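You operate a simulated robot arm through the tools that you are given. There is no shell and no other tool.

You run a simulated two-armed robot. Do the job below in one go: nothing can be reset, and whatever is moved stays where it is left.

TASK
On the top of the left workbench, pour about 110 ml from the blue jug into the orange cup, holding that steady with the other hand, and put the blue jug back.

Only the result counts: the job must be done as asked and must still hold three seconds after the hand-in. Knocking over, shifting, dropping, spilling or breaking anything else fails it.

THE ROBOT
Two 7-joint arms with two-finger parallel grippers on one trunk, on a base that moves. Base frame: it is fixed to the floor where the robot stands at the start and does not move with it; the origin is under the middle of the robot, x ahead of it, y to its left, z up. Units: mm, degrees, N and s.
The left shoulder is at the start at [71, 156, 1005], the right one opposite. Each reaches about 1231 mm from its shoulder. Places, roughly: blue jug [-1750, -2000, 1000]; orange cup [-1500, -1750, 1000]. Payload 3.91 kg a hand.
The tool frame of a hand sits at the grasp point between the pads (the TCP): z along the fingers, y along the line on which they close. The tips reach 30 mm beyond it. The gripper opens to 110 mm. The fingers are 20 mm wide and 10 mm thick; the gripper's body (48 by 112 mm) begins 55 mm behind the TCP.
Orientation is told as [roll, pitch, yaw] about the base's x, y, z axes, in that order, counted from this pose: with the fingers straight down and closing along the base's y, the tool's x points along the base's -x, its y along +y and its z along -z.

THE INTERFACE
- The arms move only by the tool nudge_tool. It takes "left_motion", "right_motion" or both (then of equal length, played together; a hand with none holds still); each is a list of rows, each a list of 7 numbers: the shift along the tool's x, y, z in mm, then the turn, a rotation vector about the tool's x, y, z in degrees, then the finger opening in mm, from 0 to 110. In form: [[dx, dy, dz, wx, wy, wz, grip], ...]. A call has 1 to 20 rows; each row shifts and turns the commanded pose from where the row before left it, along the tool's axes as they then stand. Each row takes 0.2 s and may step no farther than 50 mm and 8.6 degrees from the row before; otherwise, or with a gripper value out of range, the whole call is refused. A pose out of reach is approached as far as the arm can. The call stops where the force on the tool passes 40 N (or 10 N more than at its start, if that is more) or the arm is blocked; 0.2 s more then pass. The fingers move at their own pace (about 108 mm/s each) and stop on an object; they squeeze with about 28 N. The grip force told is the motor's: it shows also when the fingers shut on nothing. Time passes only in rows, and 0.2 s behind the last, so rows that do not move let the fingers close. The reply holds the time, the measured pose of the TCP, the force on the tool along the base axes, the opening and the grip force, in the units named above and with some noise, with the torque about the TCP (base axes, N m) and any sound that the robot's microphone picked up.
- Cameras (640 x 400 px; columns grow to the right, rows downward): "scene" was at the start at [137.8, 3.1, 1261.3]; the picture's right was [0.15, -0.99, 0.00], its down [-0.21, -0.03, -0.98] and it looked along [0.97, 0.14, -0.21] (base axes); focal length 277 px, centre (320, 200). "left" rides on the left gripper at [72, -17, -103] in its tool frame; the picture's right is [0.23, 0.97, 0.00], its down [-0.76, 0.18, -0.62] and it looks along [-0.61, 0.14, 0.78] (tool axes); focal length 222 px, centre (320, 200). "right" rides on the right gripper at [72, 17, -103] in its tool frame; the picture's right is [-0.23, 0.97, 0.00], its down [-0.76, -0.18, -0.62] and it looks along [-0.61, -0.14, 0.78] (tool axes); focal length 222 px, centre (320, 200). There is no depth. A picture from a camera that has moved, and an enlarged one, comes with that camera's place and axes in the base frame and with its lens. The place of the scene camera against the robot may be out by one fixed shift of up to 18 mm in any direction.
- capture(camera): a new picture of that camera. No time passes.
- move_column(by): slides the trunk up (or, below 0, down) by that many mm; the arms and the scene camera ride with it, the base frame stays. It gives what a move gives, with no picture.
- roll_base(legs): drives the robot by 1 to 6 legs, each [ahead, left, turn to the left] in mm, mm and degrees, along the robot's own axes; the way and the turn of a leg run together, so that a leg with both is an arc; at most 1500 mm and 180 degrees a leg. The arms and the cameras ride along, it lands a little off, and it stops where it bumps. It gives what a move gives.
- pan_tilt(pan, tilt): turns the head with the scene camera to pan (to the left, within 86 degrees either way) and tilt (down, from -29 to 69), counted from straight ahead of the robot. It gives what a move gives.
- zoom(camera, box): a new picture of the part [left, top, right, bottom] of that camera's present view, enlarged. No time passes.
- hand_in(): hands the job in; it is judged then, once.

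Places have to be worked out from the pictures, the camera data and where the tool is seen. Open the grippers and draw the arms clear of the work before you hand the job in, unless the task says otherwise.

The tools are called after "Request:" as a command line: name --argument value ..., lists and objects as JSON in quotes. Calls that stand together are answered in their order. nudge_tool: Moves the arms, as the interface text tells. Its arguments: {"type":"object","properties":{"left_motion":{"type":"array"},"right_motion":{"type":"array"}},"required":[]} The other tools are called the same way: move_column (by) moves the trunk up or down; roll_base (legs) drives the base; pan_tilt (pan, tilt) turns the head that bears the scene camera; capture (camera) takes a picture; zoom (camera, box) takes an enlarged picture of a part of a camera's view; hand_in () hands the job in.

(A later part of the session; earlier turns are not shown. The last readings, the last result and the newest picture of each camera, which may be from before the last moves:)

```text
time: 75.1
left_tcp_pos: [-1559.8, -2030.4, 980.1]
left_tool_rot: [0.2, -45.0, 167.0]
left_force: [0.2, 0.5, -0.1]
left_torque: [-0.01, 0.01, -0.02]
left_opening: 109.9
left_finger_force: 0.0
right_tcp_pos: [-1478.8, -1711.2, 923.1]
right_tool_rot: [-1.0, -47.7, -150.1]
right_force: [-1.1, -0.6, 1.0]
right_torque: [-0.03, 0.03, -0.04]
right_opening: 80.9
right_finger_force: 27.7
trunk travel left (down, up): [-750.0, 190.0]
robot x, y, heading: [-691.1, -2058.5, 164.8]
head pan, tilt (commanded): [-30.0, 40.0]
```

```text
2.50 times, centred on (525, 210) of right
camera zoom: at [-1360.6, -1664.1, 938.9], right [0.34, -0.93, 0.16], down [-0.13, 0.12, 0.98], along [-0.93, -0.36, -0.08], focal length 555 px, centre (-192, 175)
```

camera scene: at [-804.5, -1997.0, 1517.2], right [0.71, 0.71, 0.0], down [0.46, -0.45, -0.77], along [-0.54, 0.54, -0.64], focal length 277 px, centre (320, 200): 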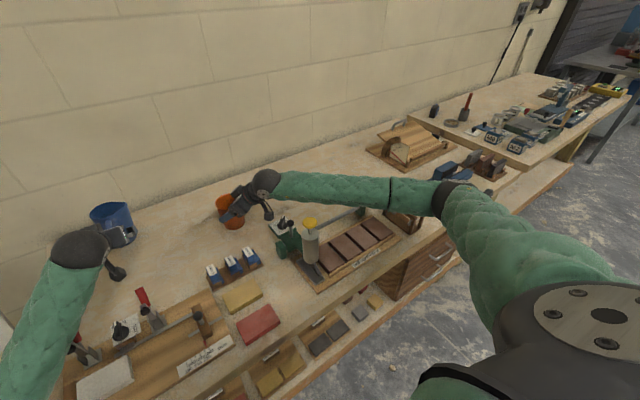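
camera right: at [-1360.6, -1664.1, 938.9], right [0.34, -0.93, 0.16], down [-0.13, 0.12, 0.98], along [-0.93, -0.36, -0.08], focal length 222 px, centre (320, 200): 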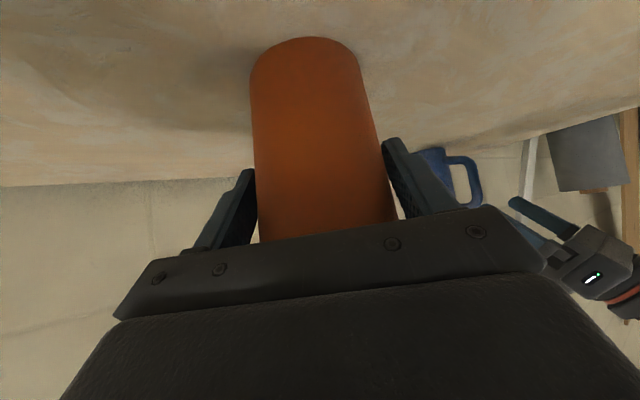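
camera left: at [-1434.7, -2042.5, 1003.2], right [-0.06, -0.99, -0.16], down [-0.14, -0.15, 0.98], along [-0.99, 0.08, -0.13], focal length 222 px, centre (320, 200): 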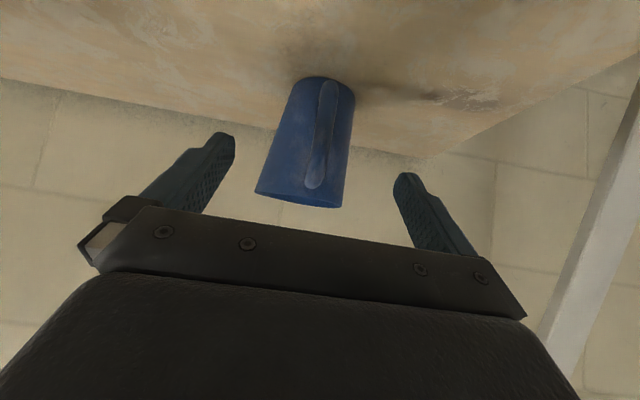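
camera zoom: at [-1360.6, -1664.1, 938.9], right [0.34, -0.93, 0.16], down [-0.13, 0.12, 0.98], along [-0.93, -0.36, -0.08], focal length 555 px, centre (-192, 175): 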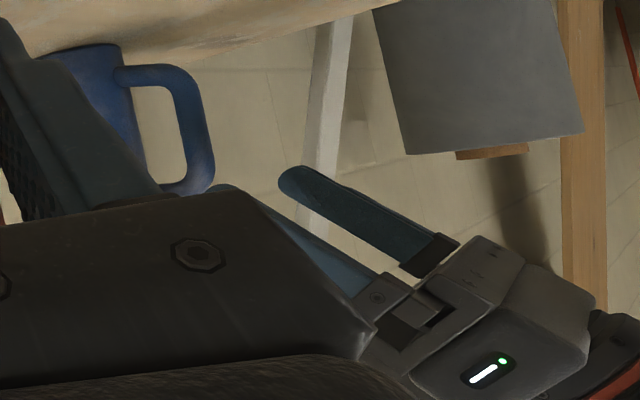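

The handle bar projects exactly where I estimated ((-1603,-2021), bar centre z≈928). I advance 65 mm along the fingers with a 1 mm lateral correction, then check from the side.

Request:
nudge_tool --left_motion '[[0, 0.5, 22, 0, 0, 0, 110], [0, 0.5, 22, 0, 0, 0, 110], [0, 0.2, 21, 0, 0, 0, 110]]'

Request:
zoom --camera "right" --box '[410, 130, 640, 290]'

Request:
capture --camera "left"

Request:
pan_tilt --pan 12 --tilt 45

Request:
zoom --camera "scene" --box '[200, 80, 420, 260]'

```text
time: 76.1
left_tcp_pos: [-1605.7, -2056.5, 966.0]
left_tool_rot: [-0.4, -47.5, 168.7]
left_force: [-0.4, -0.4, -0.8]
left_torque: [0.01, 0.0, -0.01]
left_opening: 110.3
left_finger_force: 0.1
right_tcp_pos: [-1479.3, -1740.3, 927.1]
right_tool_rot: [-1.5, -47.9, -148.4]
right_force: [-0.5, -0.8, -1.1]
right_torque: [0.01, -0.02, -0.01]
right_opening: 81.1
right_finger_force: 28.5
trunk travel left (down, up): [-750.0, 190.0]
robot x, y, heading: [-690.4, -2069.1, 166.3]
head pan, tilt (commanded): [-30.0, 40.0]
stopped in row 3 (left hand): the arm was blocked; the commanded pose is now the measured one
```

```text
2.50 times, centred on (525, 210) of right
camera zoom: at [-1361.8, -1690.7, 942.3], right [0.37, -0.92, 0.15], down [-0.12, 0.12, 0.99], along [-0.92, -0.38, -0.07], focal length 555 px, centre (-192, 175)
```

zoom: 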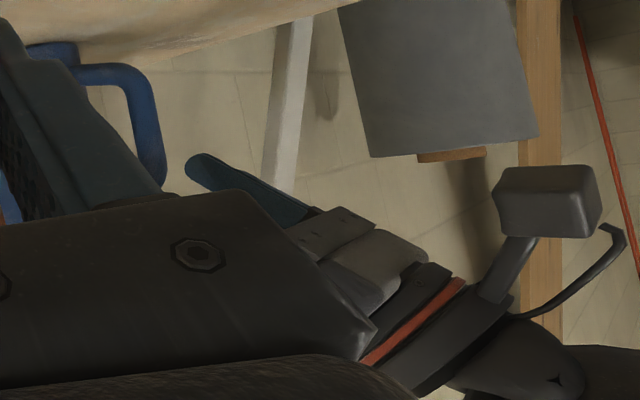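

```text
taken
camera left: at [-1479.0, -2064.9, 984.0], right [-0.05, -0.98, -0.17], down [-0.09, -0.17, 0.98], along [-0.99, 0.06, -0.08], focal length 222 px, centre (320, 200)
```

left: 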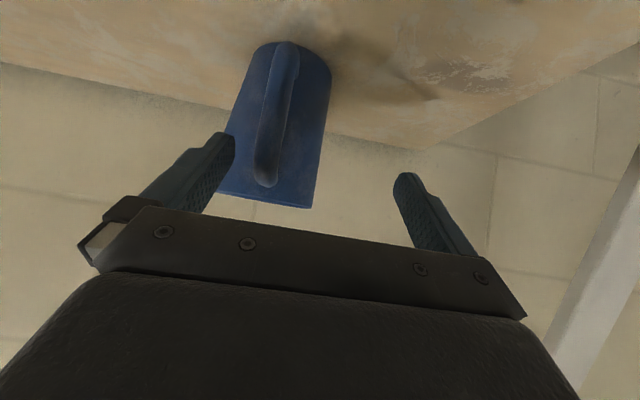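

```text
time: 77.2
left_tcp_pos: [-1605.7, -2057.8, 961.2]
left_tool_rot: [-0.5, -47.0, 168.8]
left_force: [0.7, -0.1, 0.4]
left_torque: [0.01, -0.01, 0.0]
left_opening: 110.0
left_finger_force: 0.1
right_tcp_pos: [-1479.4, -1740.1, 929.5]
right_tool_rot: [-1.7, -47.9, -148.4]
right_force: [1.2, 0.5, 0.0]
right_torque: [-0.01, 0.02, 0.02]
right_opening: 80.8
right_finger_force: 28.4
trunk travel left (down, up): [-750.0, 190.0]
robot x, y, heading: [-692.6, -2066.6, 166.6]
head pan, tilt (commanded): [12.0, 45.0]
```

```text
2.22 times, centred on (310, 170) of scene
camera zoom: at [-815.7, -2070.8, 1511.0], right [0.03, 1.0, 0.0], down [0.7, -0.02, -0.71], along [-0.71, 0.03, -0.7], focal length 615 px, centre (342, 267)
```

zoom: 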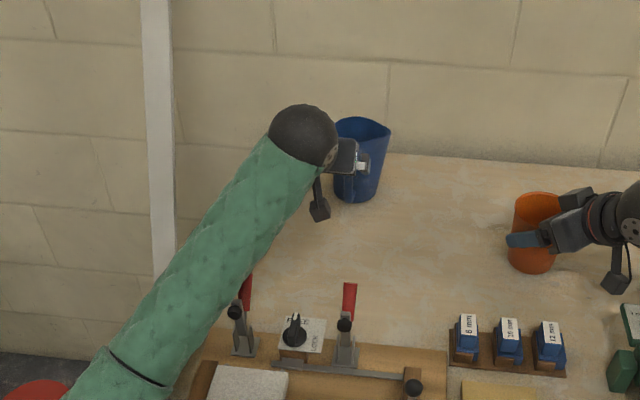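

The left arm was blocked by something other than the fingers, and the reaction turned the base about 1.7°, dragging the right hand and the cup about 30 mm. I look before moving anything.

Request:
capture --camera "scene"

Request:
zoom --camera "scene" --box '[230, 150, 340, 240]'

Request:
zoom --camera "scene" --box '[100, 200, 300, 340]'

Request:
zoom --camera "scene" --box '[370, 120, 500, 230]'

```text
taken
camera scene: at [-815.7, -2070.8, 1511.0], right [0.03, 1.0, 0.0], down [0.7, -0.02, -0.71], along [-0.71, 0.03, -0.7], focal length 277 px, centre (320, 200)
```

scene: 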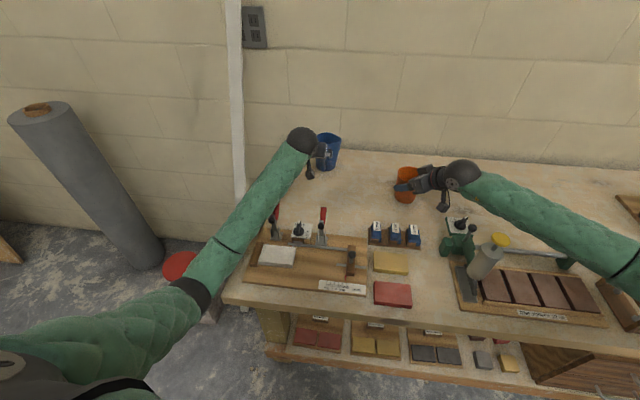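

```text
4.44 times, centred on (285, 195) of scene
camera zoom: at [-815.7, -2070.8, 1511.0], right [0.03, 1.0, 0.0], down [0.7, -0.02, -0.71], along [-0.71, 0.03, -0.7], focal length 1230 px, centre (476, 222)
```

zoom: 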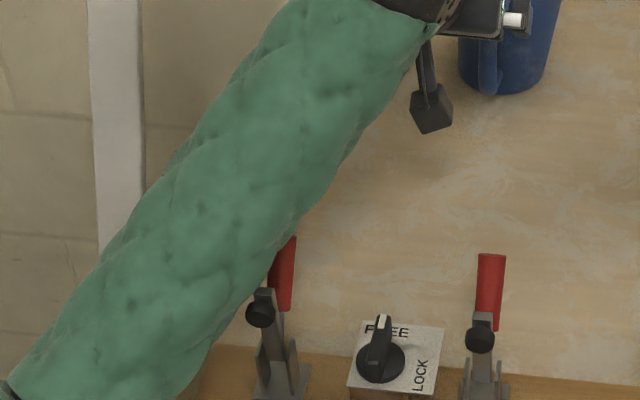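

```text
2.86 times, centred on (200, 270) of scene
camera zoom: at [-815.7, -2070.8, 1511.0], right [0.03, 1.0, 0.0], down [0.7, -0.02, -0.71], along [-0.71, 0.03, -0.7], focal length 791 px, centre (663, 0)
```

zoom: 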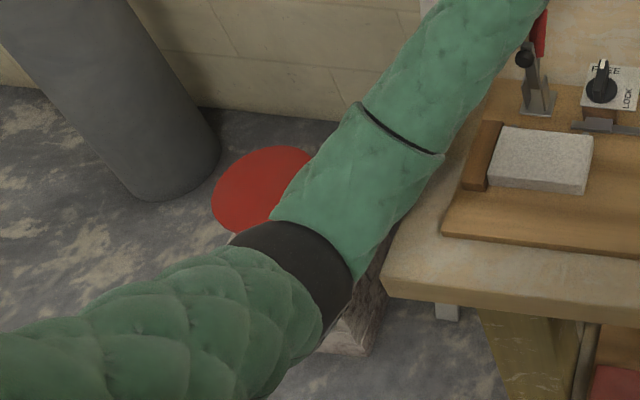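

```text
3.64 times, centred on (435, 175) of scene
camera zoom: at [-815.7, -2070.8, 1511.0], right [0.03, 1.0, 0.0], down [0.7, -0.02, -0.71], along [-0.71, 0.03, -0.7], focal length 1006 px, centre (-98, 291)
```

zoom: 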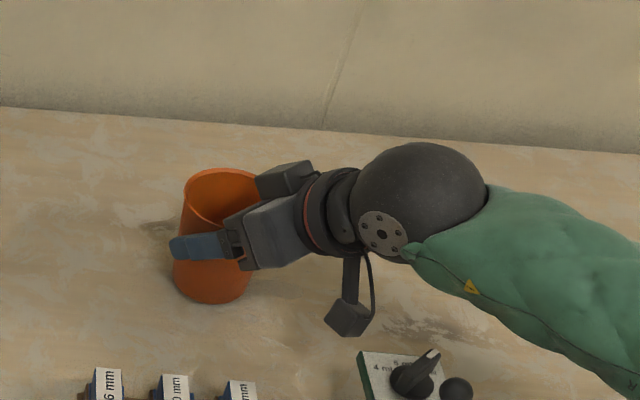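

The low-hanging elbow/forearm pressed on the bench's left edge. I lift the left hand straight up to relieve it and see where the base settles.

Request:
nudge_tool --left_motion '[[-20, 0, -18.6, 0, 0, 0, 110], [-29.2, 0, -27.3, 0, 0, 0, 110], [-29.2, 0, -27.3, 0, 0, 0, 110], [-29.2, 0, -27.3, 0, 0, 0, 110]]'

Request:
capture --camera "scene"

Request:
capture --camera "right"

```text
time: 78.4
left_tcp_pos: [-1616.8, -2083.0, 1095.6]
left_tool_rot: [1.5, -46.2, 169.0]
left_force: [0.0, -0.1, -0.8]
left_torque: [-0.03, 0.05, 0.04]
left_opening: 110.1
left_finger_force: 0.1
right_tcp_pos: [-1492.8, -1752.3, 922.7]
right_tool_rot: [-1.0, -47.7, -147.8]
right_force: [-0.9, 0.9, -1.2]
right_torque: [-0.04, -0.02, 0.11]
right_opening: 80.7
right_finger_force: 27.9
trunk travel left (down, up): [-750.0, 190.0]
robot x, y, heading: [-692.5, -2070.4, 167.6]
head pan, tilt (commanded): [12.0, 45.0]
stopped in row 4 (left hand): the arm was blocked; the commanded pose is now the measured one
```

```text
taken
camera scene: at [-826.8, -2066.0, 1509.7], right [0.01, 1.0, 0.0], down [0.71, -0.01, -0.71], along [-0.71, 0.01, -0.71], focal length 277 px, centre (320, 200)
```

scene: 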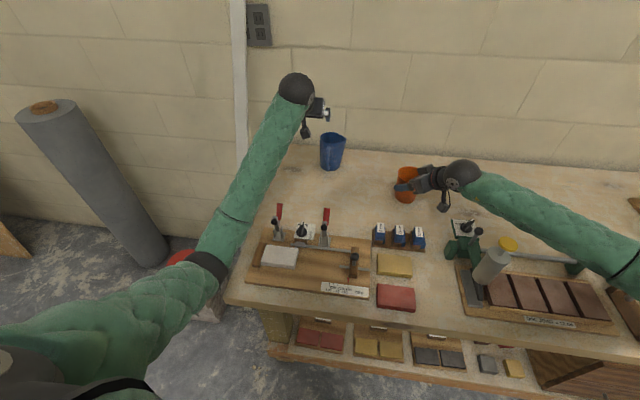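

```text
taken
camera right: at [-1376.8, -1700.1, 938.8], right [0.38, -0.91, 0.16], down [-0.13, 0.11, 0.98], along [-0.92, -0.39, -0.08], focal length 222 px, centre (320, 200)
```

right: 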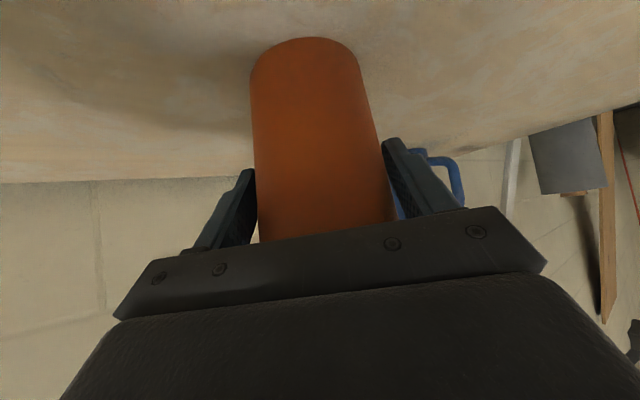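

The elbow is now pressing sideways on the bench's left edge. I shift the left hand to the left to free the elbow.

Request:
nudge_tool --left_motion '[[0, 30, 0, 0, 0, 0, 110], [0, 30, 0, 0, 0, 0, 110], [0, 30, 0, 0, 0, 0, 110]]'

Request:
capture --camera "scene"

Request:
zoom --camera "scene" --box '[100, 180, 320, 340]'

```text
time: 79.2
left_tcp_pos: [-1631.4, -2160.0, 1099.1]
left_tool_rot: [0.8, -46.4, 168.9]
left_force: [0.0, 0.1, -0.3]
left_torque: [-0.02, 0.01, -0.02]
left_opening: 110.0
left_finger_force: 0.0
right_tcp_pos: [-1491.8, -1747.6, 922.8]
right_tool_rot: [-1.0, -47.7, -148.0]
right_force: [0.9, -0.8, 2.1]
right_torque: [-0.1, 0.11, 0.03]
right_opening: 80.9
right_finger_force: 28.2
trunk travel left (down, up): [-750.0, 190.0]
robot x, y, heading: [-690.6, -2071.0, 167.1]
head pan, tilt (commanded): [12.0, 45.0]
```

```text
taken
camera scene: at [-827.9, -2065.4, 1509.9], right [0.02, 1.0, 0.0], down [0.71, -0.01, -0.71], along [-0.71, 0.01, -0.71], focal length 277 px, centre (320, 200)
```

scene: 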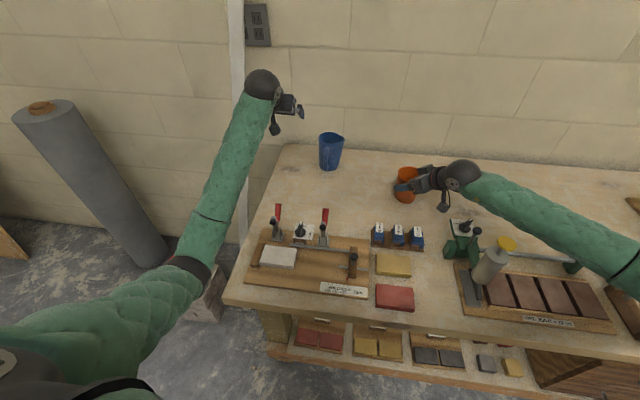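

```text
2.50 times, centred on (210, 260) of scene
camera zoom: at [-827.9, -2065.4, 1509.9], right [0.02, 1.0, 0.0], down [0.71, -0.01, -0.71], along [-0.71, 0.01, -0.71], focal length 692 px, centre (595, 50)
```

zoom: 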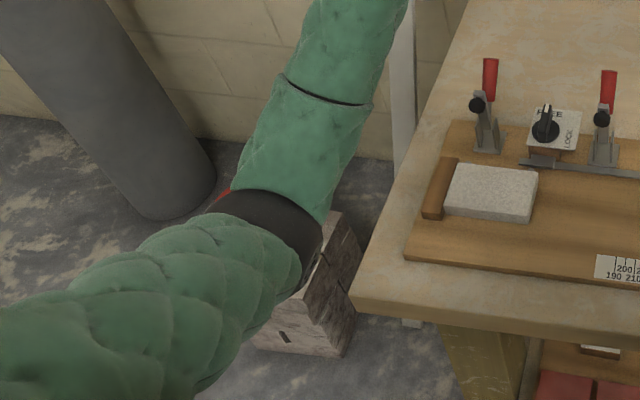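

The left arm is free again. I slightly lift the cup with the right hand, carry it the ~40 mm back to its original spot, and set it down.

Request:
nudge_tool --right_motion '[[-3, 0, -2.7, 0, 0, 0, 0], [0, 0, 0, 0, 0, 0, 0], [10.5, -12.6, -11.35, 0, 0, 0, 0], [10.5, -12.6, -11.35, 0, 0, 0, 0], [0, 0, 0, 0, 0, 0, 0]]'

Request:
capture --camera "right"

```text
time: 80.4
left_tcp_pos: [-1632.2, -2162.3, 1098.9]
left_tool_rot: [0.7, -46.2, 169.0]
left_force: [-0.1, 0.0, -0.4]
left_torque: [0.0, -0.01, 0.04]
left_opening: 110.3
left_finger_force: 0.1
right_tcp_pos: [-1478.8, -1709.3, 925.4]
right_tool_rot: [-1.0, -47.8, -147.9]
right_force: [0.9, 0.4, -0.4]
right_torque: [0.07, -0.02, -0.01]
right_opening: 81.0
right_finger_force: 28.3
trunk travel left (down, up): [-750.0, 190.0]
robot x, y, heading: [-692.4, -2067.8, 167.0]
head pan, tilt (commanded): [12.0, 45.0]
```

```text
taken
camera right: at [-1362.3, -1658.9, 942.5], right [0.38, -0.91, 0.16], down [-0.13, 0.12, 0.98], along [-0.92, -0.39, -0.08], focal length 222 px, centre (320, 200)
```

right: 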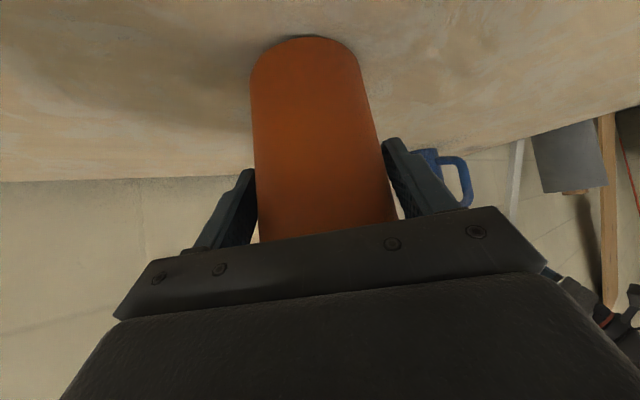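

The cup hangs ~3 mm up over its old spot. I lower it, open the right gripper, and back the hand out along its fingers.

Request:
nudge_tool --right_motion '[[1.1, 0, 1.0, 0, 0, 0, 0], [1.0, 0, 0.9, 0, 0, 0, 0], [0, 0, 0, 0, 0, 0, 0], [0, 0, 0, 0, 0, 0, 110], [0, 0, 0, 0, 0, 0, 110], [0, 0, 0, 0, 0, 0, 110]]'

Request:
capture --camera "right"

```text
time: 81.8
left_tcp_pos: [-1632.6, -2162.1, 1100.0]
left_tool_rot: [0.6, -46.3, 168.9]
left_force: [0.4, 0.4, -0.4]
left_torque: [-0.03, -0.02, 0.0]
left_opening: 109.9
left_finger_force: 0.2
right_tcp_pos: [-1479.5, -1710.0, 923.6]
right_tool_rot: [-0.9, -47.7, -147.9]
right_force: [0.7, -0.6, -1.1]
right_torque: [0.01, 0.01, 0.01]
right_opening: 109.8
right_finger_force: 0.0
trunk travel left (down, up): [-750.0, 190.0]
robot x, y, heading: [-691.8, -2068.3, 167.1]
head pan, tilt (commanded): [12.0, 45.0]
```

```text
taken
camera right: at [-1362.3, -1659.3, 940.0], right [0.38, -0.91, 0.16], down [-0.13, 0.12, 0.98], along [-0.92, -0.39, -0.08], focal length 222 px, centre (320, 200)
```

right: 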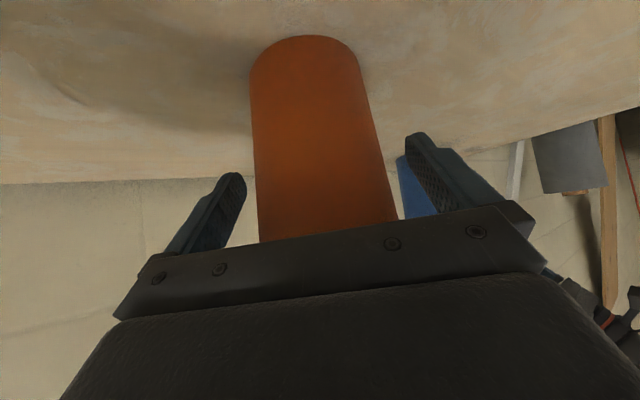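

The cup stands free at its place. I withdraw the right hand along its approach line.

Request:
nudge_tool --right_motion '[[0, 0, -30, 0, 0, 0, 110], [0, 0, -40, 0, 0, 0, 110], [0, 0, -40, 0, 0, 0, 110], [-20, 0, -20, 0, 0, 0, 110]]'

Request:
move_column --by 185

Request:
capture --camera "scene"

```text
time: 82.8
left_tcp_pos: [-1632.0, -2161.1, 1098.8]
left_tool_rot: [0.7, -46.3, 169.0]
left_force: [-0.6, -0.6, 0.3]
left_torque: [0.0, -0.02, 0.01]
left_opening: 109.8
left_finger_force: 0.0
right_tcp_pos: [-1407.7, -1667.9, 1027.7]
right_tool_rot: [-1.0, -47.7, -148.0]
right_force: [-0.2, -0.2, 0.0]
right_torque: [0.01, 0.02, 0.0]
right_opening: 110.0
right_finger_force: 0.2
trunk travel left (down, up): [-750.0, 190.0]
robot x, y, heading: [-694.2, -2066.0, 166.8]
head pan, tilt (commanded): [12.0, 45.0]
```

```text
time: 84.8
left_tcp_pos: [-1632.7, -2161.3, 1283.8]
left_tool_rot: [0.7, -46.3, 169.0]
left_force: [0.1, -0.1, 0.1]
left_torque: [-0.01, 0.0, 0.01]
left_opening: 109.9
left_finger_force: 0.0
right_tcp_pos: [-1409.0, -1667.5, 1211.3]
right_tool_rot: [-1.0, -47.7, -148.0]
right_force: [0.4, 0.0, 0.0]
right_torque: [0.02, -0.02, -0.01]
right_opening: 110.0
right_finger_force: 0.0
trunk travel left (down, up): [-935.0, 5.0]
robot x, y, heading: [-688.9, -2064.5, 167.5]
head pan, tilt (commanded): [12.0, 45.0]
```

```text
taken
camera scene: at [-827.8, -2065.4, 1694.9], right [0.02, 1.0, 0.0], down [0.71, -0.01, -0.71], along [-0.71, 0.01, -0.71], focal length 277 px, centre (320, 200)
```

scene: 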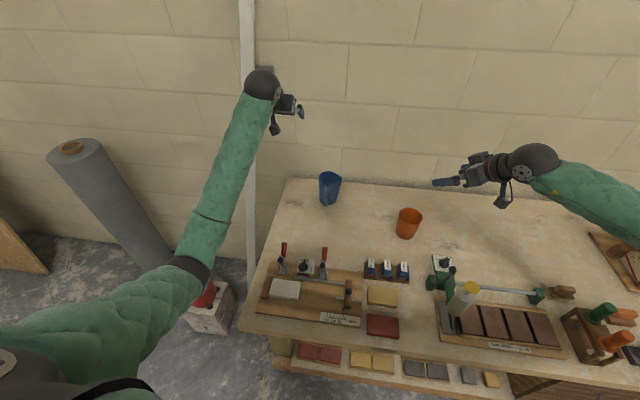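

Trunk is up 485 mm now, so the 560 mm upper arm keeps the elbow above the bench. I bring the left hand (yaw 167°, 45° tilt) to a point above the jug's front and check the picture.

Request:
nudge_tool --left_motion '[[0, 0, 0, 2.15, 1.3, 1.38, 110], [28.2, -28.5, 9.7, 0, 0, 0, 110], [28.2, -28.5, 9.7, 0, 0, 0, 110], [28.2, -28.5, 9.7, 0, 0, 0, 110], [28.2, -28.5, 9.7, 0, 0, 0, 110], [28.2, -28.5, 9.7, 0, 0, 0, 110]]'

Request:
capture --camera "scene"

Request:
zoom --camera "scene" --box '[250, 140, 450, 290]'

```text
time: 86.2
left_tcp_pos: [-1535.3, -2036.8, 1150.9]
left_tool_rot: [0.0, -45.0, 167.0]
left_force: [-0.3, 0.1, 0.0]
left_torque: [0.04, 0.01, -0.01]
left_opening: 109.9
left_finger_force: 0.0
right_tcp_pos: [-1406.9, -1666.7, 1212.6]
right_tool_rot: [-1.0, -47.7, -148.0]
right_force: [1.1, 0.3, -0.5]
right_torque: [-0.04, -0.03, 0.02]
right_opening: 110.1
right_finger_force: 0.0
trunk travel left (down, up): [-935.0, 5.0]
robot x, y, heading: [-694.8, -2066.1, 167.2]
head pan, tilt (commanded): [12.0, 45.0]
```

```text
taken
camera scene: at [-827.0, -2064.4, 1695.1], right [0.02, 1.0, 0.0], down [0.71, -0.01, -0.71], along [-0.71, 0.01, -0.71], focal length 277 px, centre (320, 200)
```

scene: 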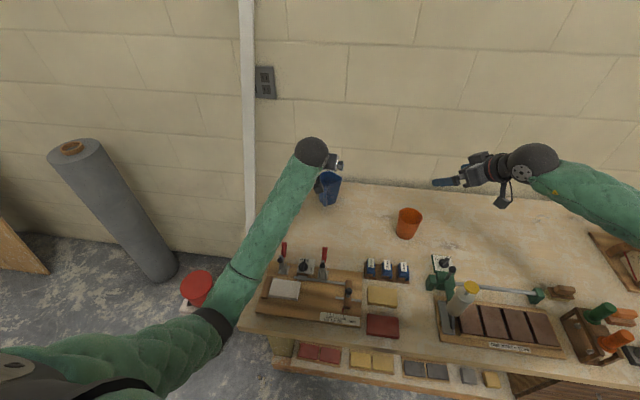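

```text
2.67 times, centred on (350, 215) of scene
camera zoom: at [-827.0, -2064.4, 1695.1], right [0.02, 1.0, 0.0], down [0.71, -0.01, -0.71], along [-0.71, 0.01, -0.71], focal length 738 px, centre (240, 160)
```

zoom: 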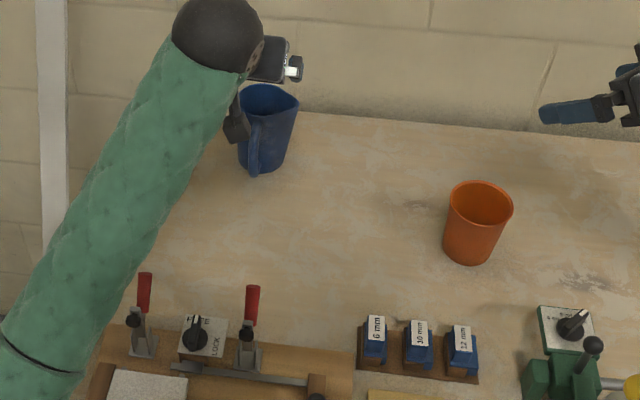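

Jug and cup are at their places (relative distance unchanged). I lower the left hand to pre-grasp height and check that nothing gets blocked.

Request:
nudge_tool --left_motion '[[25.8, 0, 25.8, 0, 0, 0, 110], [25.8, 0, 25.8, 0, 0, 0, 110], [25.8, 0, 25.8, 0, 0, 0, 110], [25.8, 0, 25.8, 0, 0, 0, 110]]'

Request:
capture --camera "scene"

Request:
zoom --camera "left" --box '[210, 40, 430, 200]'

```text
time: 87.2
left_tcp_pos: [-1536.4, -2036.4, 1004.9]
left_tool_rot: [0.0, -45.0, 167.0]
left_force: [-0.4, -0.8, 0.3]
left_torque: [0.0, -0.02, 0.01]
left_opening: 110.2
left_finger_force: 0.0
right_tcp_pos: [-1407.4, -1667.2, 1212.2]
right_tool_rot: [-1.0, -47.7, -148.0]
right_force: [-0.1, 0.4, -0.1]
right_torque: [0.0, -0.03, 0.0]
right_opening: 109.9
right_finger_force: 0.1
trunk travel left (down, up): [-935.0, 5.0]
robot x, y, heading: [-690.6, -2065.0, 167.1]
head pan, tilt (commanded): [12.0, 45.0]
```

```text
taken
camera scene: at [-827.4, -2065.1, 1695.1], right [0.02, 1.0, 0.0], down [0.71, -0.01, -0.71], along [-0.71, 0.01, -0.71], focal length 277 px, centre (320, 200)
```

scene: 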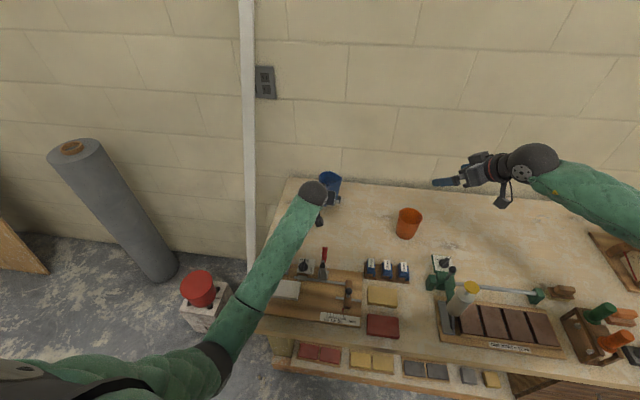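

```text
2.50 times, centred on (320, 120) of left
camera zoom: at [-1410.7, -2047.5, 1026.8], right [-0.06, -0.98, -0.16], down [-0.13, -0.15, 0.98], along [-0.99, 0.08, -0.12], focal length 555 px, centre (320, 400)
```

zoom: 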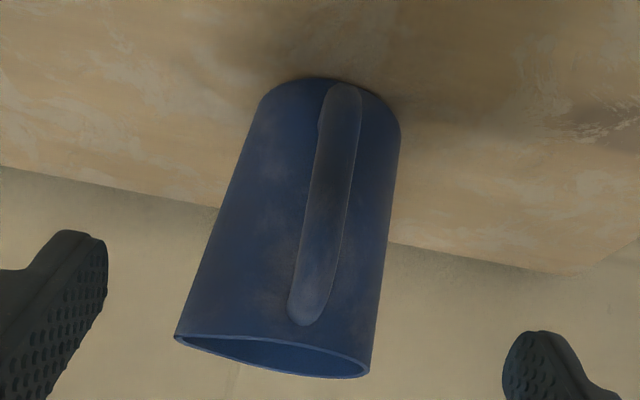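

No blocking this time and the forearm clears the clamps. I advance 96 mm along the fingers (with a 1.3 mm lateral correction) so the fingers straddle the handle.

Request:
nudge_tool --left_motion '[[0, 0.5, 32, 0, 0, 0, 110], [0, 0.5, 32, 0, 0, 0, 110], [0, 0.3, 32, 0, 0, 0, 110]]'

Request:
capture --camera "left"

Request:
zoom --camera "scene" --box '[240, 140, 420, 290]'

Request:
capture --camera "right"

```text
time: 88.0
left_tcp_pos: [-1602.1, -2022.5, 935.1]
left_tool_rot: [0.1, -44.9, 167.1]
left_force: [-0.4, 0.7, -0.8]
left_torque: [0.0, 0.01, 0.01]
left_opening: 109.8
left_finger_force: 0.1
right_tcp_pos: [-1407.2, -1668.1, 1211.4]
right_tool_rot: [-1.1, -47.6, -148.1]
right_force: [-0.4, -0.3, 0.3]
right_torque: [-0.03, -0.01, 0.01]
right_opening: 110.0
right_finger_force: 0.1
trunk travel left (down, up): [-935.0, 5.0]
robot x, y, heading: [-690.2, -2067.5, 167.1]
head pan, tilt (commanded): [12.0, 45.0]
```

```text
taken
camera left: at [-1476.7, -2033.7, 958.7], right [-0.06, -0.98, -0.16], down [-0.14, -0.15, 0.98], along [-0.99, 0.08, -0.13], focal length 222 px, centre (320, 200)
```

left: 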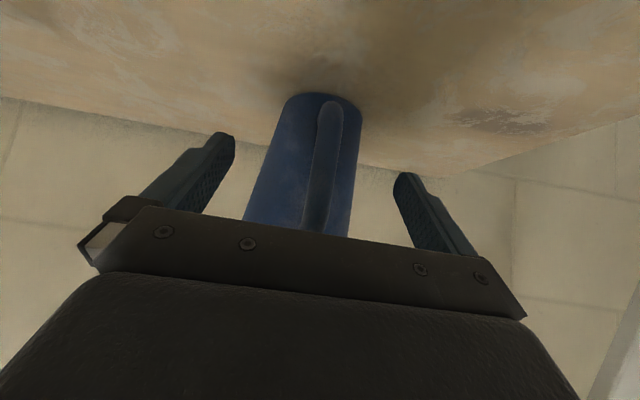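

```text
2.67 times, centred on (330, 215) of scene
camera zoom: at [-828.2, -2065.1, 1694.9], right [0.01, 1.0, 0.0], down [0.71, -0.01, -0.71], along [-0.71, 0.01, -0.71], focal length 738 px, centre (293, 160)
```

zoom: 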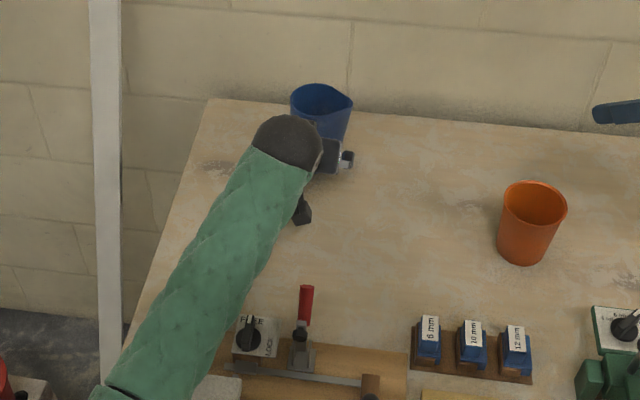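

```text
taken
camera right: at [-1291.7, -1616.8, 1227.4], right [0.38, -0.91, 0.16], down [-0.13, 0.12, 0.98], along [-0.92, -0.39, -0.08], focal length 222 px, centre (320, 200)
```

right: 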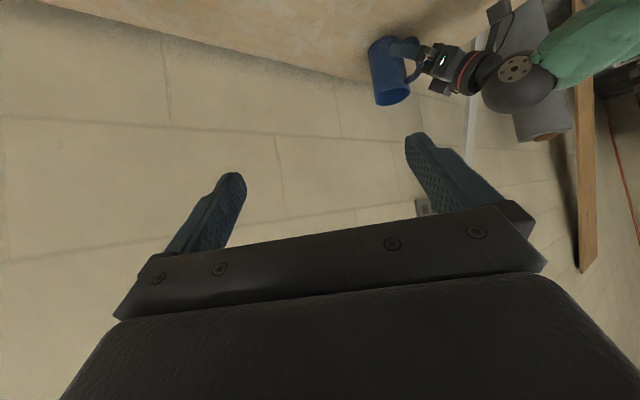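

The left hand arrived without contact. I zoom the right camera's side view of the handle between the fingers.

Request:
zoom --camera "right" --box '[350, 20, 490, 120]'

Request:
zoom --camera "left" --box '[200, 80, 440, 240]'

```text
4.00 times, centred on (420, 70) of right
camera zoom: at [-1291.7, -1616.8, 1227.4], right [0.38, -0.91, 0.16], down [-0.13, 0.12, 0.98], along [-0.92, -0.39, -0.08], focal length 888 px, centre (-80, 720)
```

zoom: 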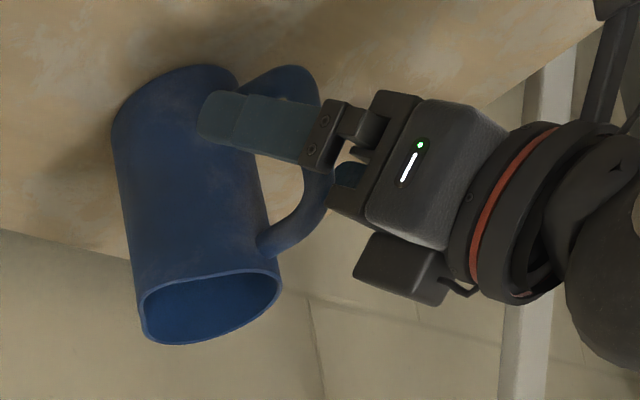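

```text
2.50 times, centred on (320, 160) of left
camera zoom: at [-1476.7, -2033.7, 958.7], right [-0.06, -0.98, -0.16], down [-0.14, -0.15, 0.98], along [-0.99, 0.08, -0.13], focal length 555 px, centre (320, 300)
```

zoom: 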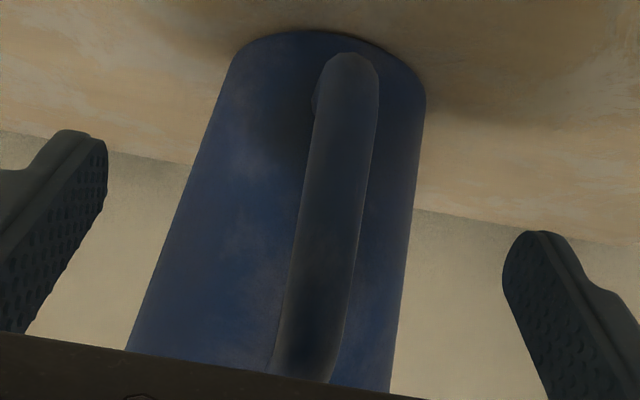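

The handle bar lies between the fingers where expected. I close the left gripper on the handle.

Request:
nudge_tool --left_motion '[[0, 0, 0, 0, 0, 0, 40], [0, 0, 0, 0, 0, 0, 40], [0, 0, 0, 0, 0, 0, 0], [0, 0, 0, 0, 0, 0, 0], [0, 0, 0, 0, 0, 0, 0], [0, 0, 0, 0, 0, 0, 0]]'

Request:
capture --camera "left"

Request:
zoom --camera "right" --box '[350, 20, 490, 120]'

Request:
zoom --camera "scene" --box '[290, 160, 420, 250]'

```text
time: 89.5
left_tcp_pos: [-1601.7, -2023.2, 935.6]
left_tool_rot: [-0.1, -44.9, 167.0]
left_force: [0.0, -0.6, 0.3]
left_torque: [-0.05, -0.01, -0.03]
left_opening: 14.7
left_finger_force: 28.2
right_tcp_pos: [-1407.5, -1667.9, 1211.7]
right_tool_rot: [-1.0, -47.7, -147.9]
right_force: [-0.3, -0.8, 0.0]
right_torque: [0.01, -0.02, 0.01]
right_opening: 110.0
right_finger_force: 0.1
trunk travel left (down, up): [-935.0, 5.0]
robot x, y, heading: [-690.6, -2070.5, 167.1]
head pan, tilt (commanded): [12.0, 45.0]
```

```text
taken
camera left: at [-1476.3, -2033.6, 959.2], right [-0.06, -0.99, -0.16], down [-0.14, -0.15, 0.98], along [-0.99, 0.08, -0.12], focal length 222 px, centre (320, 200)
```

left: 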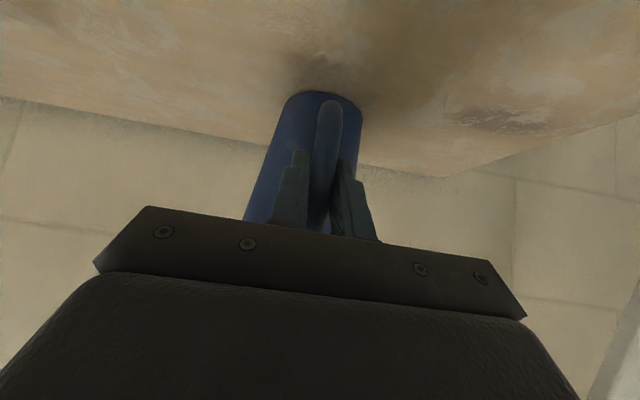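

```text
4.00 times, centred on (420, 70) of right
camera zoom: at [-1291.3, -1616.8, 1227.7], right [0.38, -0.91, 0.16], down [-0.13, 0.12, 0.98], along [-0.92, -0.39, -0.08], focal length 888 px, centre (-80, 720)
```

zoom: 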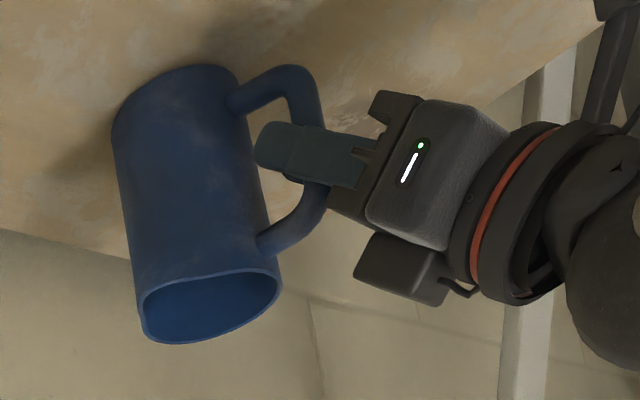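

```text
4.44 times, centred on (355, 205) of scene
camera zoom: at [-827.7, -2065.3, 1695.0], right [0.02, 1.0, 0.0], down [0.71, -0.01, -0.71], along [-0.71, 0.01, -0.71], focal length 1230 px, centre (164, 178)
```

zoom: 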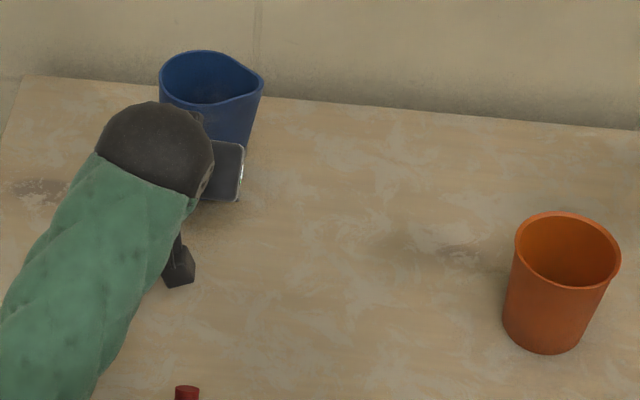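

The handle is held (opening 14.7 mm, 28 N) and the jug did not move; put-back pose is TCP (-1602,-2023,935), rot [0,-45,167]. Now I bring the right hand back down to its cup pre-grasp.

Request:
nudge_tool --right_motion '[[31.5, 0.4, 29.1, 0, 0, 0, 110], [31.5, 0.4, 29.1, 0, 0, 0, 110], [31.5, 0.4, 29.1, 0, 0, 0, 110], [31.5, 0.4, 29.1, 0, 0, 0, 110], [31.5, 0.4, 29.1, 0, 0, 0, 110]]'

Request:
zoom --camera "right" --box '[200, 20, 440, 220]'

Request:
capture --camera "scene"

```text
time: 90.7
left_tcp_pos: [-1602.0, -2022.9, 936.2]
left_tool_rot: [0.0, -44.9, 167.0]
left_force: [-0.8, -0.6, -0.4]
left_torque: [0.02, 0.02, -0.01]
left_opening: 14.7
left_finger_force: 28.1
right_tcp_pos: [-1410.0, -1668.8, 997.3]
right_tool_rot: [-1.1, -47.7, -148.0]
right_force: [-0.6, 0.4, 0.2]
right_torque: [-0.01, 0.03, 0.0]
right_opening: 110.1
right_finger_force: 0.2
trunk travel left (down, up): [-935.0, 5.0]
robot x, y, heading: [-692.8, -2068.6, 167.0]
head pan, tilt (commanded): [12.0, 45.0]
```

```text
2.00 times, centred on (320, 120) of right
camera zoom: at [-1293.0, -1617.3, 1013.5], right [0.38, -0.91, 0.16], down [-0.13, 0.11, 0.98], along [-0.92, -0.39, -0.08], focal length 444 px, centre (320, 360)
```

zoom: 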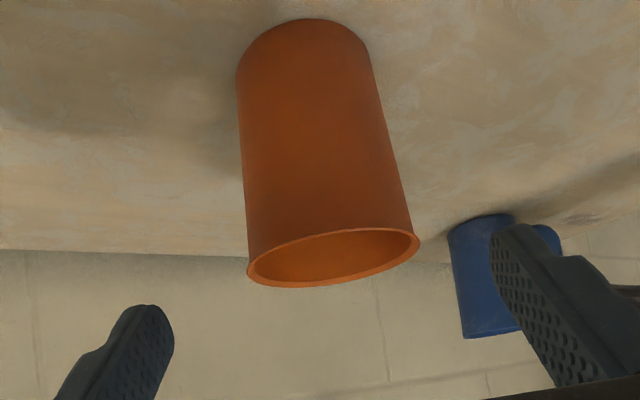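

```text
taken
camera scene: at [-828.2, -2065.1, 1695.0], right [0.02, 1.0, 0.0], down [0.71, -0.01, -0.71], along [-0.71, 0.01, -0.71], focal length 277 px, centre (320, 200)
```

scene: 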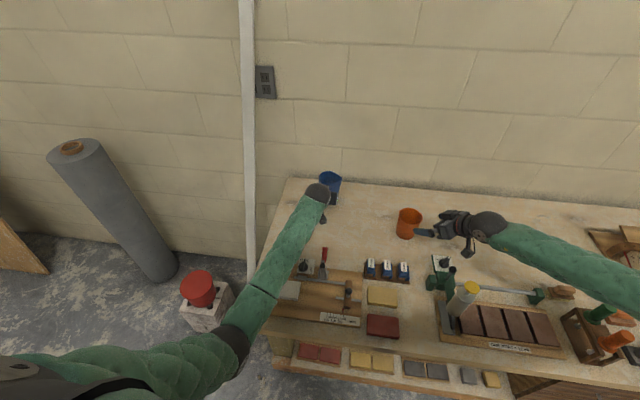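

Cup centre confirmed (-1488,-1715). I advance 110 mm to the cup and close the right gripper.

Request:
nudge_tool --right_motion '[[0.3, 0, 36.5, 0, 0, 0, 110], [0.3, 0, 36.5, 0, 0, 0, 110], [0.3, 0, 36.5, 0, 0, 0, 110], [0, 0, 0, 0, 0, 0, 110]]'

Request:
capture --camera "right"

```text
time: 91.7
left_tcp_pos: [-1601.5, -2022.1, 936.3]
left_tool_rot: [0.0, -45.0, 167.0]
left_force: [0.5, -1.1, -0.2]
left_torque: [0.0, -0.14, 0.04]
left_opening: 14.8
left_finger_force: 28.0
right_tcp_pos: [-1478.2, -1708.5, 922.6]
right_tool_rot: [-1.0, -47.7, -147.9]
right_force: [0.0, 0.3, 0.8]
right_torque: [-0.02, -0.01, -0.02]
right_opening: 109.9
right_finger_force: 0.1
trunk travel left (down, up): [-935.0, 5.0]
robot x, y, heading: [-693.9, -2065.1, 167.0]
head pan, tilt (commanded): [12.0, 45.0]
```

```text
taken
camera right: at [-1362.5, -1658.3, 939.4], right [0.38, -0.91, 0.16], down [-0.13, 0.12, 0.98], along [-0.92, -0.39, -0.08], focal length 222 px, centre (320, 200)
```

right: 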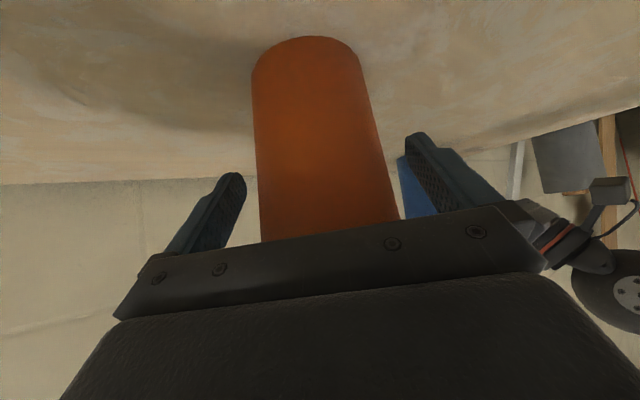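

Cup is centred within about a millimetre; I close the right gripper.

Request:
nudge_tool --right_motion '[[0, 0, 0, 0, 0, 0, 60], [0, 0, 0, 0, 0, 0, 0], [0, 0, 0, 0, 0, 0, 0], [0, 0, 0, 0, 0, 0, 0]]'

Request:
zoom --camera "scene" --box '[290, 160, 490, 280]'

```text
time: 92.7
left_tcp_pos: [-1601.8, -2022.9, 936.3]
left_tool_rot: [0.0, -44.9, 167.0]
left_force: [0.2, -0.1, 0.1]
left_torque: [-0.05, -0.06, 0.05]
left_opening: 14.7
left_finger_force: 28.0
right_tcp_pos: [-1478.9, -1709.1, 923.4]
right_tool_rot: [-1.0, -47.7, -148.0]
right_force: [-0.7, -0.9, 0.4]
right_torque: [0.0, 0.01, 0.0]
right_opening: 81.1
right_finger_force: 28.1
trunk travel left (down, up): [-935.0, 5.0]
robot x, y, heading: [-689.9, -2065.9, 167.2]
head pan, tilt (commanded): [12.0, 45.0]
```

```text
3.20 times, centred on (390, 220) of scene
camera zoom: at [-827.8, -2065.4, 1695.0], right [0.02, 1.0, 0.0], down [0.71, -0.01, -0.71], along [-0.71, 0.01, -0.71], focal length 885 px, centre (96, 136)
```

zoom: 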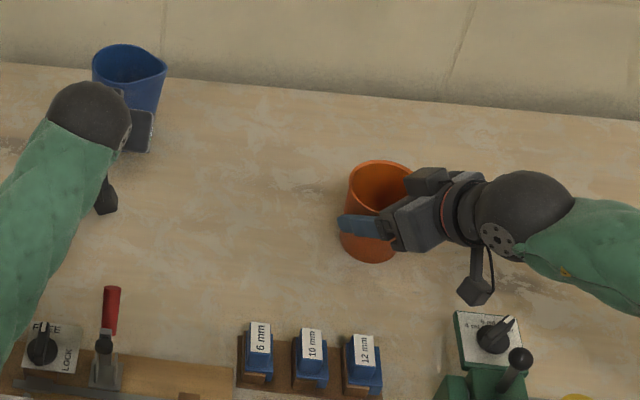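

Both objects are held. I lift the jug 20 mm gently and read its weight and whether it sags in the grip.

Request:
nudge_tool --left_motion '[[-7.07, 0, -7.07, 0, 0, 0, 0], [-7.07, 0, -7.07, 0, 0, 0, 0], [0, 0, 0, 0, 0, 0, 0], [0, 0, 0, 0, 0, 0, 0]]'

Request:
capture --camera "left"

Request:
zoom --camera "scene" --box '[290, 160, 490, 280]'

Request:
nudge_tool --left_motion '[[0, 0, 0, 0, 0, 0, 0]]'

Request:
nudge_tool --left_motion '[[0, 0, 0, 0, 0, 0, 0]]'

Request:
nudge_tool --left_motion '[[0, 0, 0, 0, 0, 0, 0]]'

Request:
nudge_tool --left_motion '[[0, 0, 0, 0, 0, 0, 0]]'

```text
time: 93.7
left_tcp_pos: [-1602.6, -2022.1, 956.1]
left_tool_rot: [0.0, -45.0, 166.9]
left_force: [-0.4, 0.0, -3.2]
left_torque: [-0.02, -0.23, 0.0]
left_opening: 14.7
left_finger_force: 28.8
right_tcp_pos: [-1479.9, -1708.3, 922.6]
right_tool_rot: [-1.0, -47.7, -148.0]
right_force: [0.1, -0.8, 0.0]
right_torque: [0.0, -0.03, 0.0]
right_opening: 81.1
right_finger_force: 28.1
trunk travel left (down, up): [-935.0, 5.0]
robot x, y, heading: [-690.2, -2068.0, 167.2]
head pan, tilt (commanded): [12.0, 45.0]
```

```text
taken
camera left: at [-1476.7, -2034.0, 979.1], right [-0.06, -0.98, -0.16], down [-0.14, -0.15, 0.98], along [-0.99, 0.08, -0.12], focal length 222 px, centre (320, 200)
```

left: 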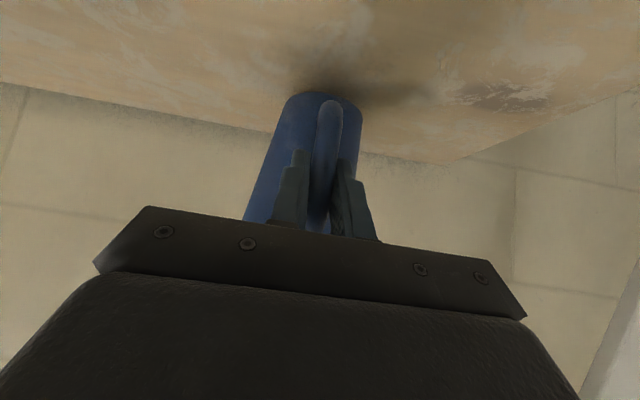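

```text
3.20 times, centred on (390, 220) of scene
camera zoom: at [-827.9, -2065.4, 1695.0], right [0.02, 1.0, 0.0], down [0.71, -0.01, -0.71], along [-0.71, 0.01, -0.71], focal length 885 px, centre (96, 136)
```

zoom: 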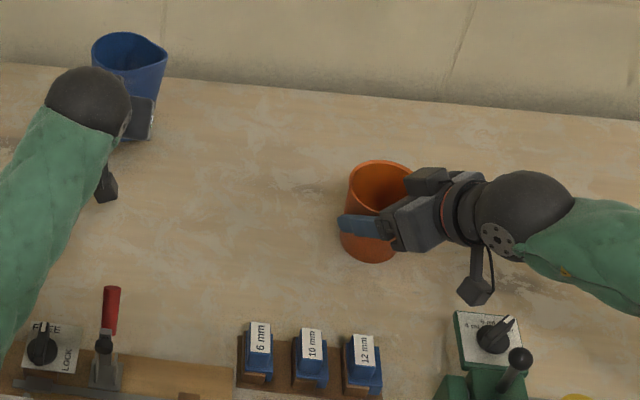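

```text
time: 94.0
left_tcp_pos: [-1602.1, -2022.6, 955.5]
left_tool_rot: [-0.1, -44.9, 167.0]
left_force: [0.0, 1.0, -2.4]
left_torque: [-0.02, -0.2, -0.03]
left_opening: 14.8
left_finger_force: 28.1
right_tcp_pos: [-1479.3, -1708.9, 922.5]
right_tool_rot: [-1.0, -47.6, -148.0]
right_force: [0.8, 0.3, 0.4]
right_torque: [0.02, 0.01, -0.02]
right_opening: 81.2
right_finger_force: 27.9
trunk travel left (down, up): [-935.0, 5.0]
robot x, y, heading: [-693.4, -2068.6, 167.0]
head pan, tilt (commanded): [12.0, 45.0]
```

```text
time: 94.5
left_tcp_pos: [-1601.0, -2022.6, 955.2]
left_tool_rot: [0.0, -44.9, 167.1]
left_force: [0.3, 0.0, -3.0]
left_torque: [-0.04, -0.24, 0.04]
left_opening: 14.9
left_finger_force: 27.9
right_tcp_pos: [-1479.1, -1710.1, 923.2]
right_tool_rot: [-0.9, -47.7, -148.0]
right_force: [0.8, -0.2, 0.9]
right_torque: [0.03, 0.01, 0.01]
right_opening: 81.1
right_finger_force: 28.0
trunk travel left (down, up): [-935.0, 5.0]
robot x, y, heading: [-690.9, -2071.0, 167.2]
head pan, tilt (commanded): [12.0, 45.0]
```

```text
time: 94.8
left_tcp_pos: [-1601.6, -2022.7, 956.7]
left_tool_rot: [-0.1, -44.9, 167.0]
left_force: [0.1, 0.0, -2.9]
left_torque: [-0.07, -0.24, 0.0]
left_opening: 14.9
left_finger_force: 27.9
right_tcp_pos: [-1478.9, -1708.6, 922.5]
right_tool_rot: [-1.0, -47.7, -148.0]
right_force: [0.1, -0.9, 1.2]
right_torque: [0.01, 0.0, 0.0]
right_opening: 81.1
right_finger_force: 27.7
trunk travel left (down, up): [-935.0, 5.0]
robot x, y, heading: [-694.1, -2069.5, 167.2]
head pan, tilt (commanded): [12.0, 45.0]
```

```text
time: 95.2
left_tcp_pos: [-1603.1, -2022.3, 955.1]
left_tool_rot: [0.1, -45.0, 167.0]
left_force: [-0.4, 0.8, -3.2]
left_torque: [-0.04, -0.23, 0.0]
left_opening: 14.7
left_finger_force: 28.2
right_tcp_pos: [-1479.9, -1710.0, 922.3]
right_tool_rot: [-0.9, -47.7, -148.0]
right_force: [-0.2, 0.1, 0.2]
right_torque: [0.01, -0.01, -0.01]
right_opening: 81.2
right_finger_force: 28.0
trunk travel left (down, up): [-935.0, 5.0]
robot x, y, heading: [-689.7, -2068.2, 167.1]
head pan, tilt (commanded): [12.0, 45.0]
```

The jug weighs about 3.0 N (torque 0.228 N·m) and does not sag in the grip. I raise it another 85 mm and swing the hand 25° to the right, so that the pouring arm will stay clear of the right hand.

Request:
nudge_tool --left_motion '[[-12, 0, -12, 0, 0, 0, 0], [-12, 0, -12, 0, 0, 0, 0], [-12, 0, -12, 0, 0, 0, 0], [-12, 0, -12, 0, 0, 0, 0], [-12, 0, -12, 0, 0, 0, 0], [0, 0, 0, 3.54, 0, 3.54, 0], [0, 0, 0, 3.54, 0, 3.54, 0], [0, 0, 0, 3.54, 0, 3.54, 0], [0, 0, 0, 3.54, 0, 3.54, 0], [0, 0, 0, 3.54, 0, 3.54, 0], [0, 0, 0, 0, 0, 0, 0]]'

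Request:
capture --camera "scene"

Request:
zoom --camera "scene" --box '[290, 140, 490, 280]'

```text
time: 97.7
left_tcp_pos: [-1602.3, -2022.2, 1041.1]
left_tool_rot: [0.1, -45.0, 141.9]
left_force: [0.0, 0.1, -3.2]
left_torque: [-0.15, -0.19, 0.0]
left_opening: 14.4
left_finger_force: 27.9
right_tcp_pos: [-1480.0, -1709.5, 923.9]
right_tool_rot: [-1.1, -47.7, -148.0]
right_force: [0.0, 0.0, 0.3]
right_torque: [-0.01, -0.01, 0.03]
right_opening: 81.2
right_finger_force: 27.7
trunk travel left (down, up): [-935.0, 5.0]
robot x, y, heading: [-689.7, -2068.7, 167.0]
head pan, tilt (commanded): [12.0, 45.0]
```

```text
taken
camera scene: at [-827.9, -2065.0, 1694.9], right [0.02, 1.0, 0.0], down [0.71, -0.01, -0.71], along [-0.71, 0.01, -0.71], focal length 277 px, centre (320, 200)
```

scene: 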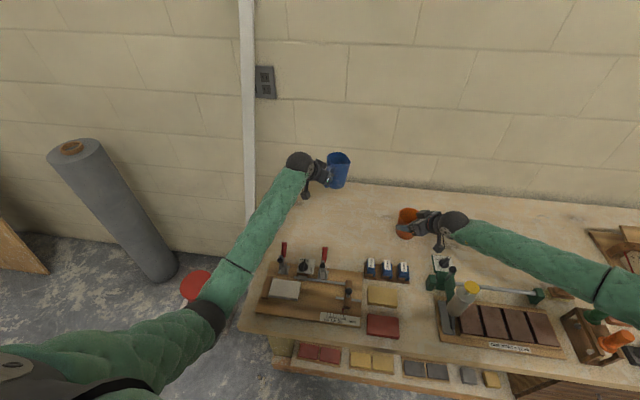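

```text
2.86 times, centred on (390, 210) of scene
camera zoom: at [-827.9, -2065.0, 1694.9], right [0.02, 1.0, 0.0], down [0.71, -0.01, -0.71], along [-0.71, 0.01, -0.71], focal length 791 px, centre (120, 171)
```

zoom: 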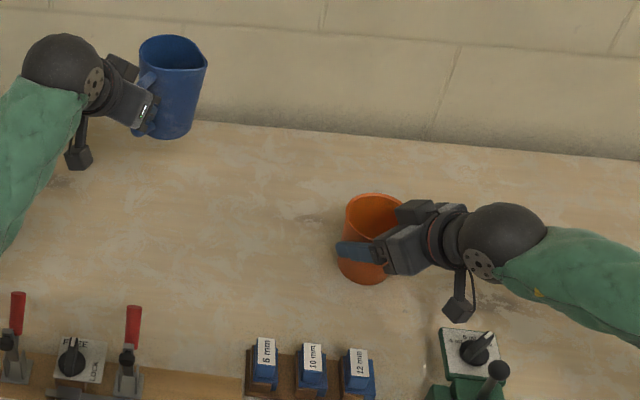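

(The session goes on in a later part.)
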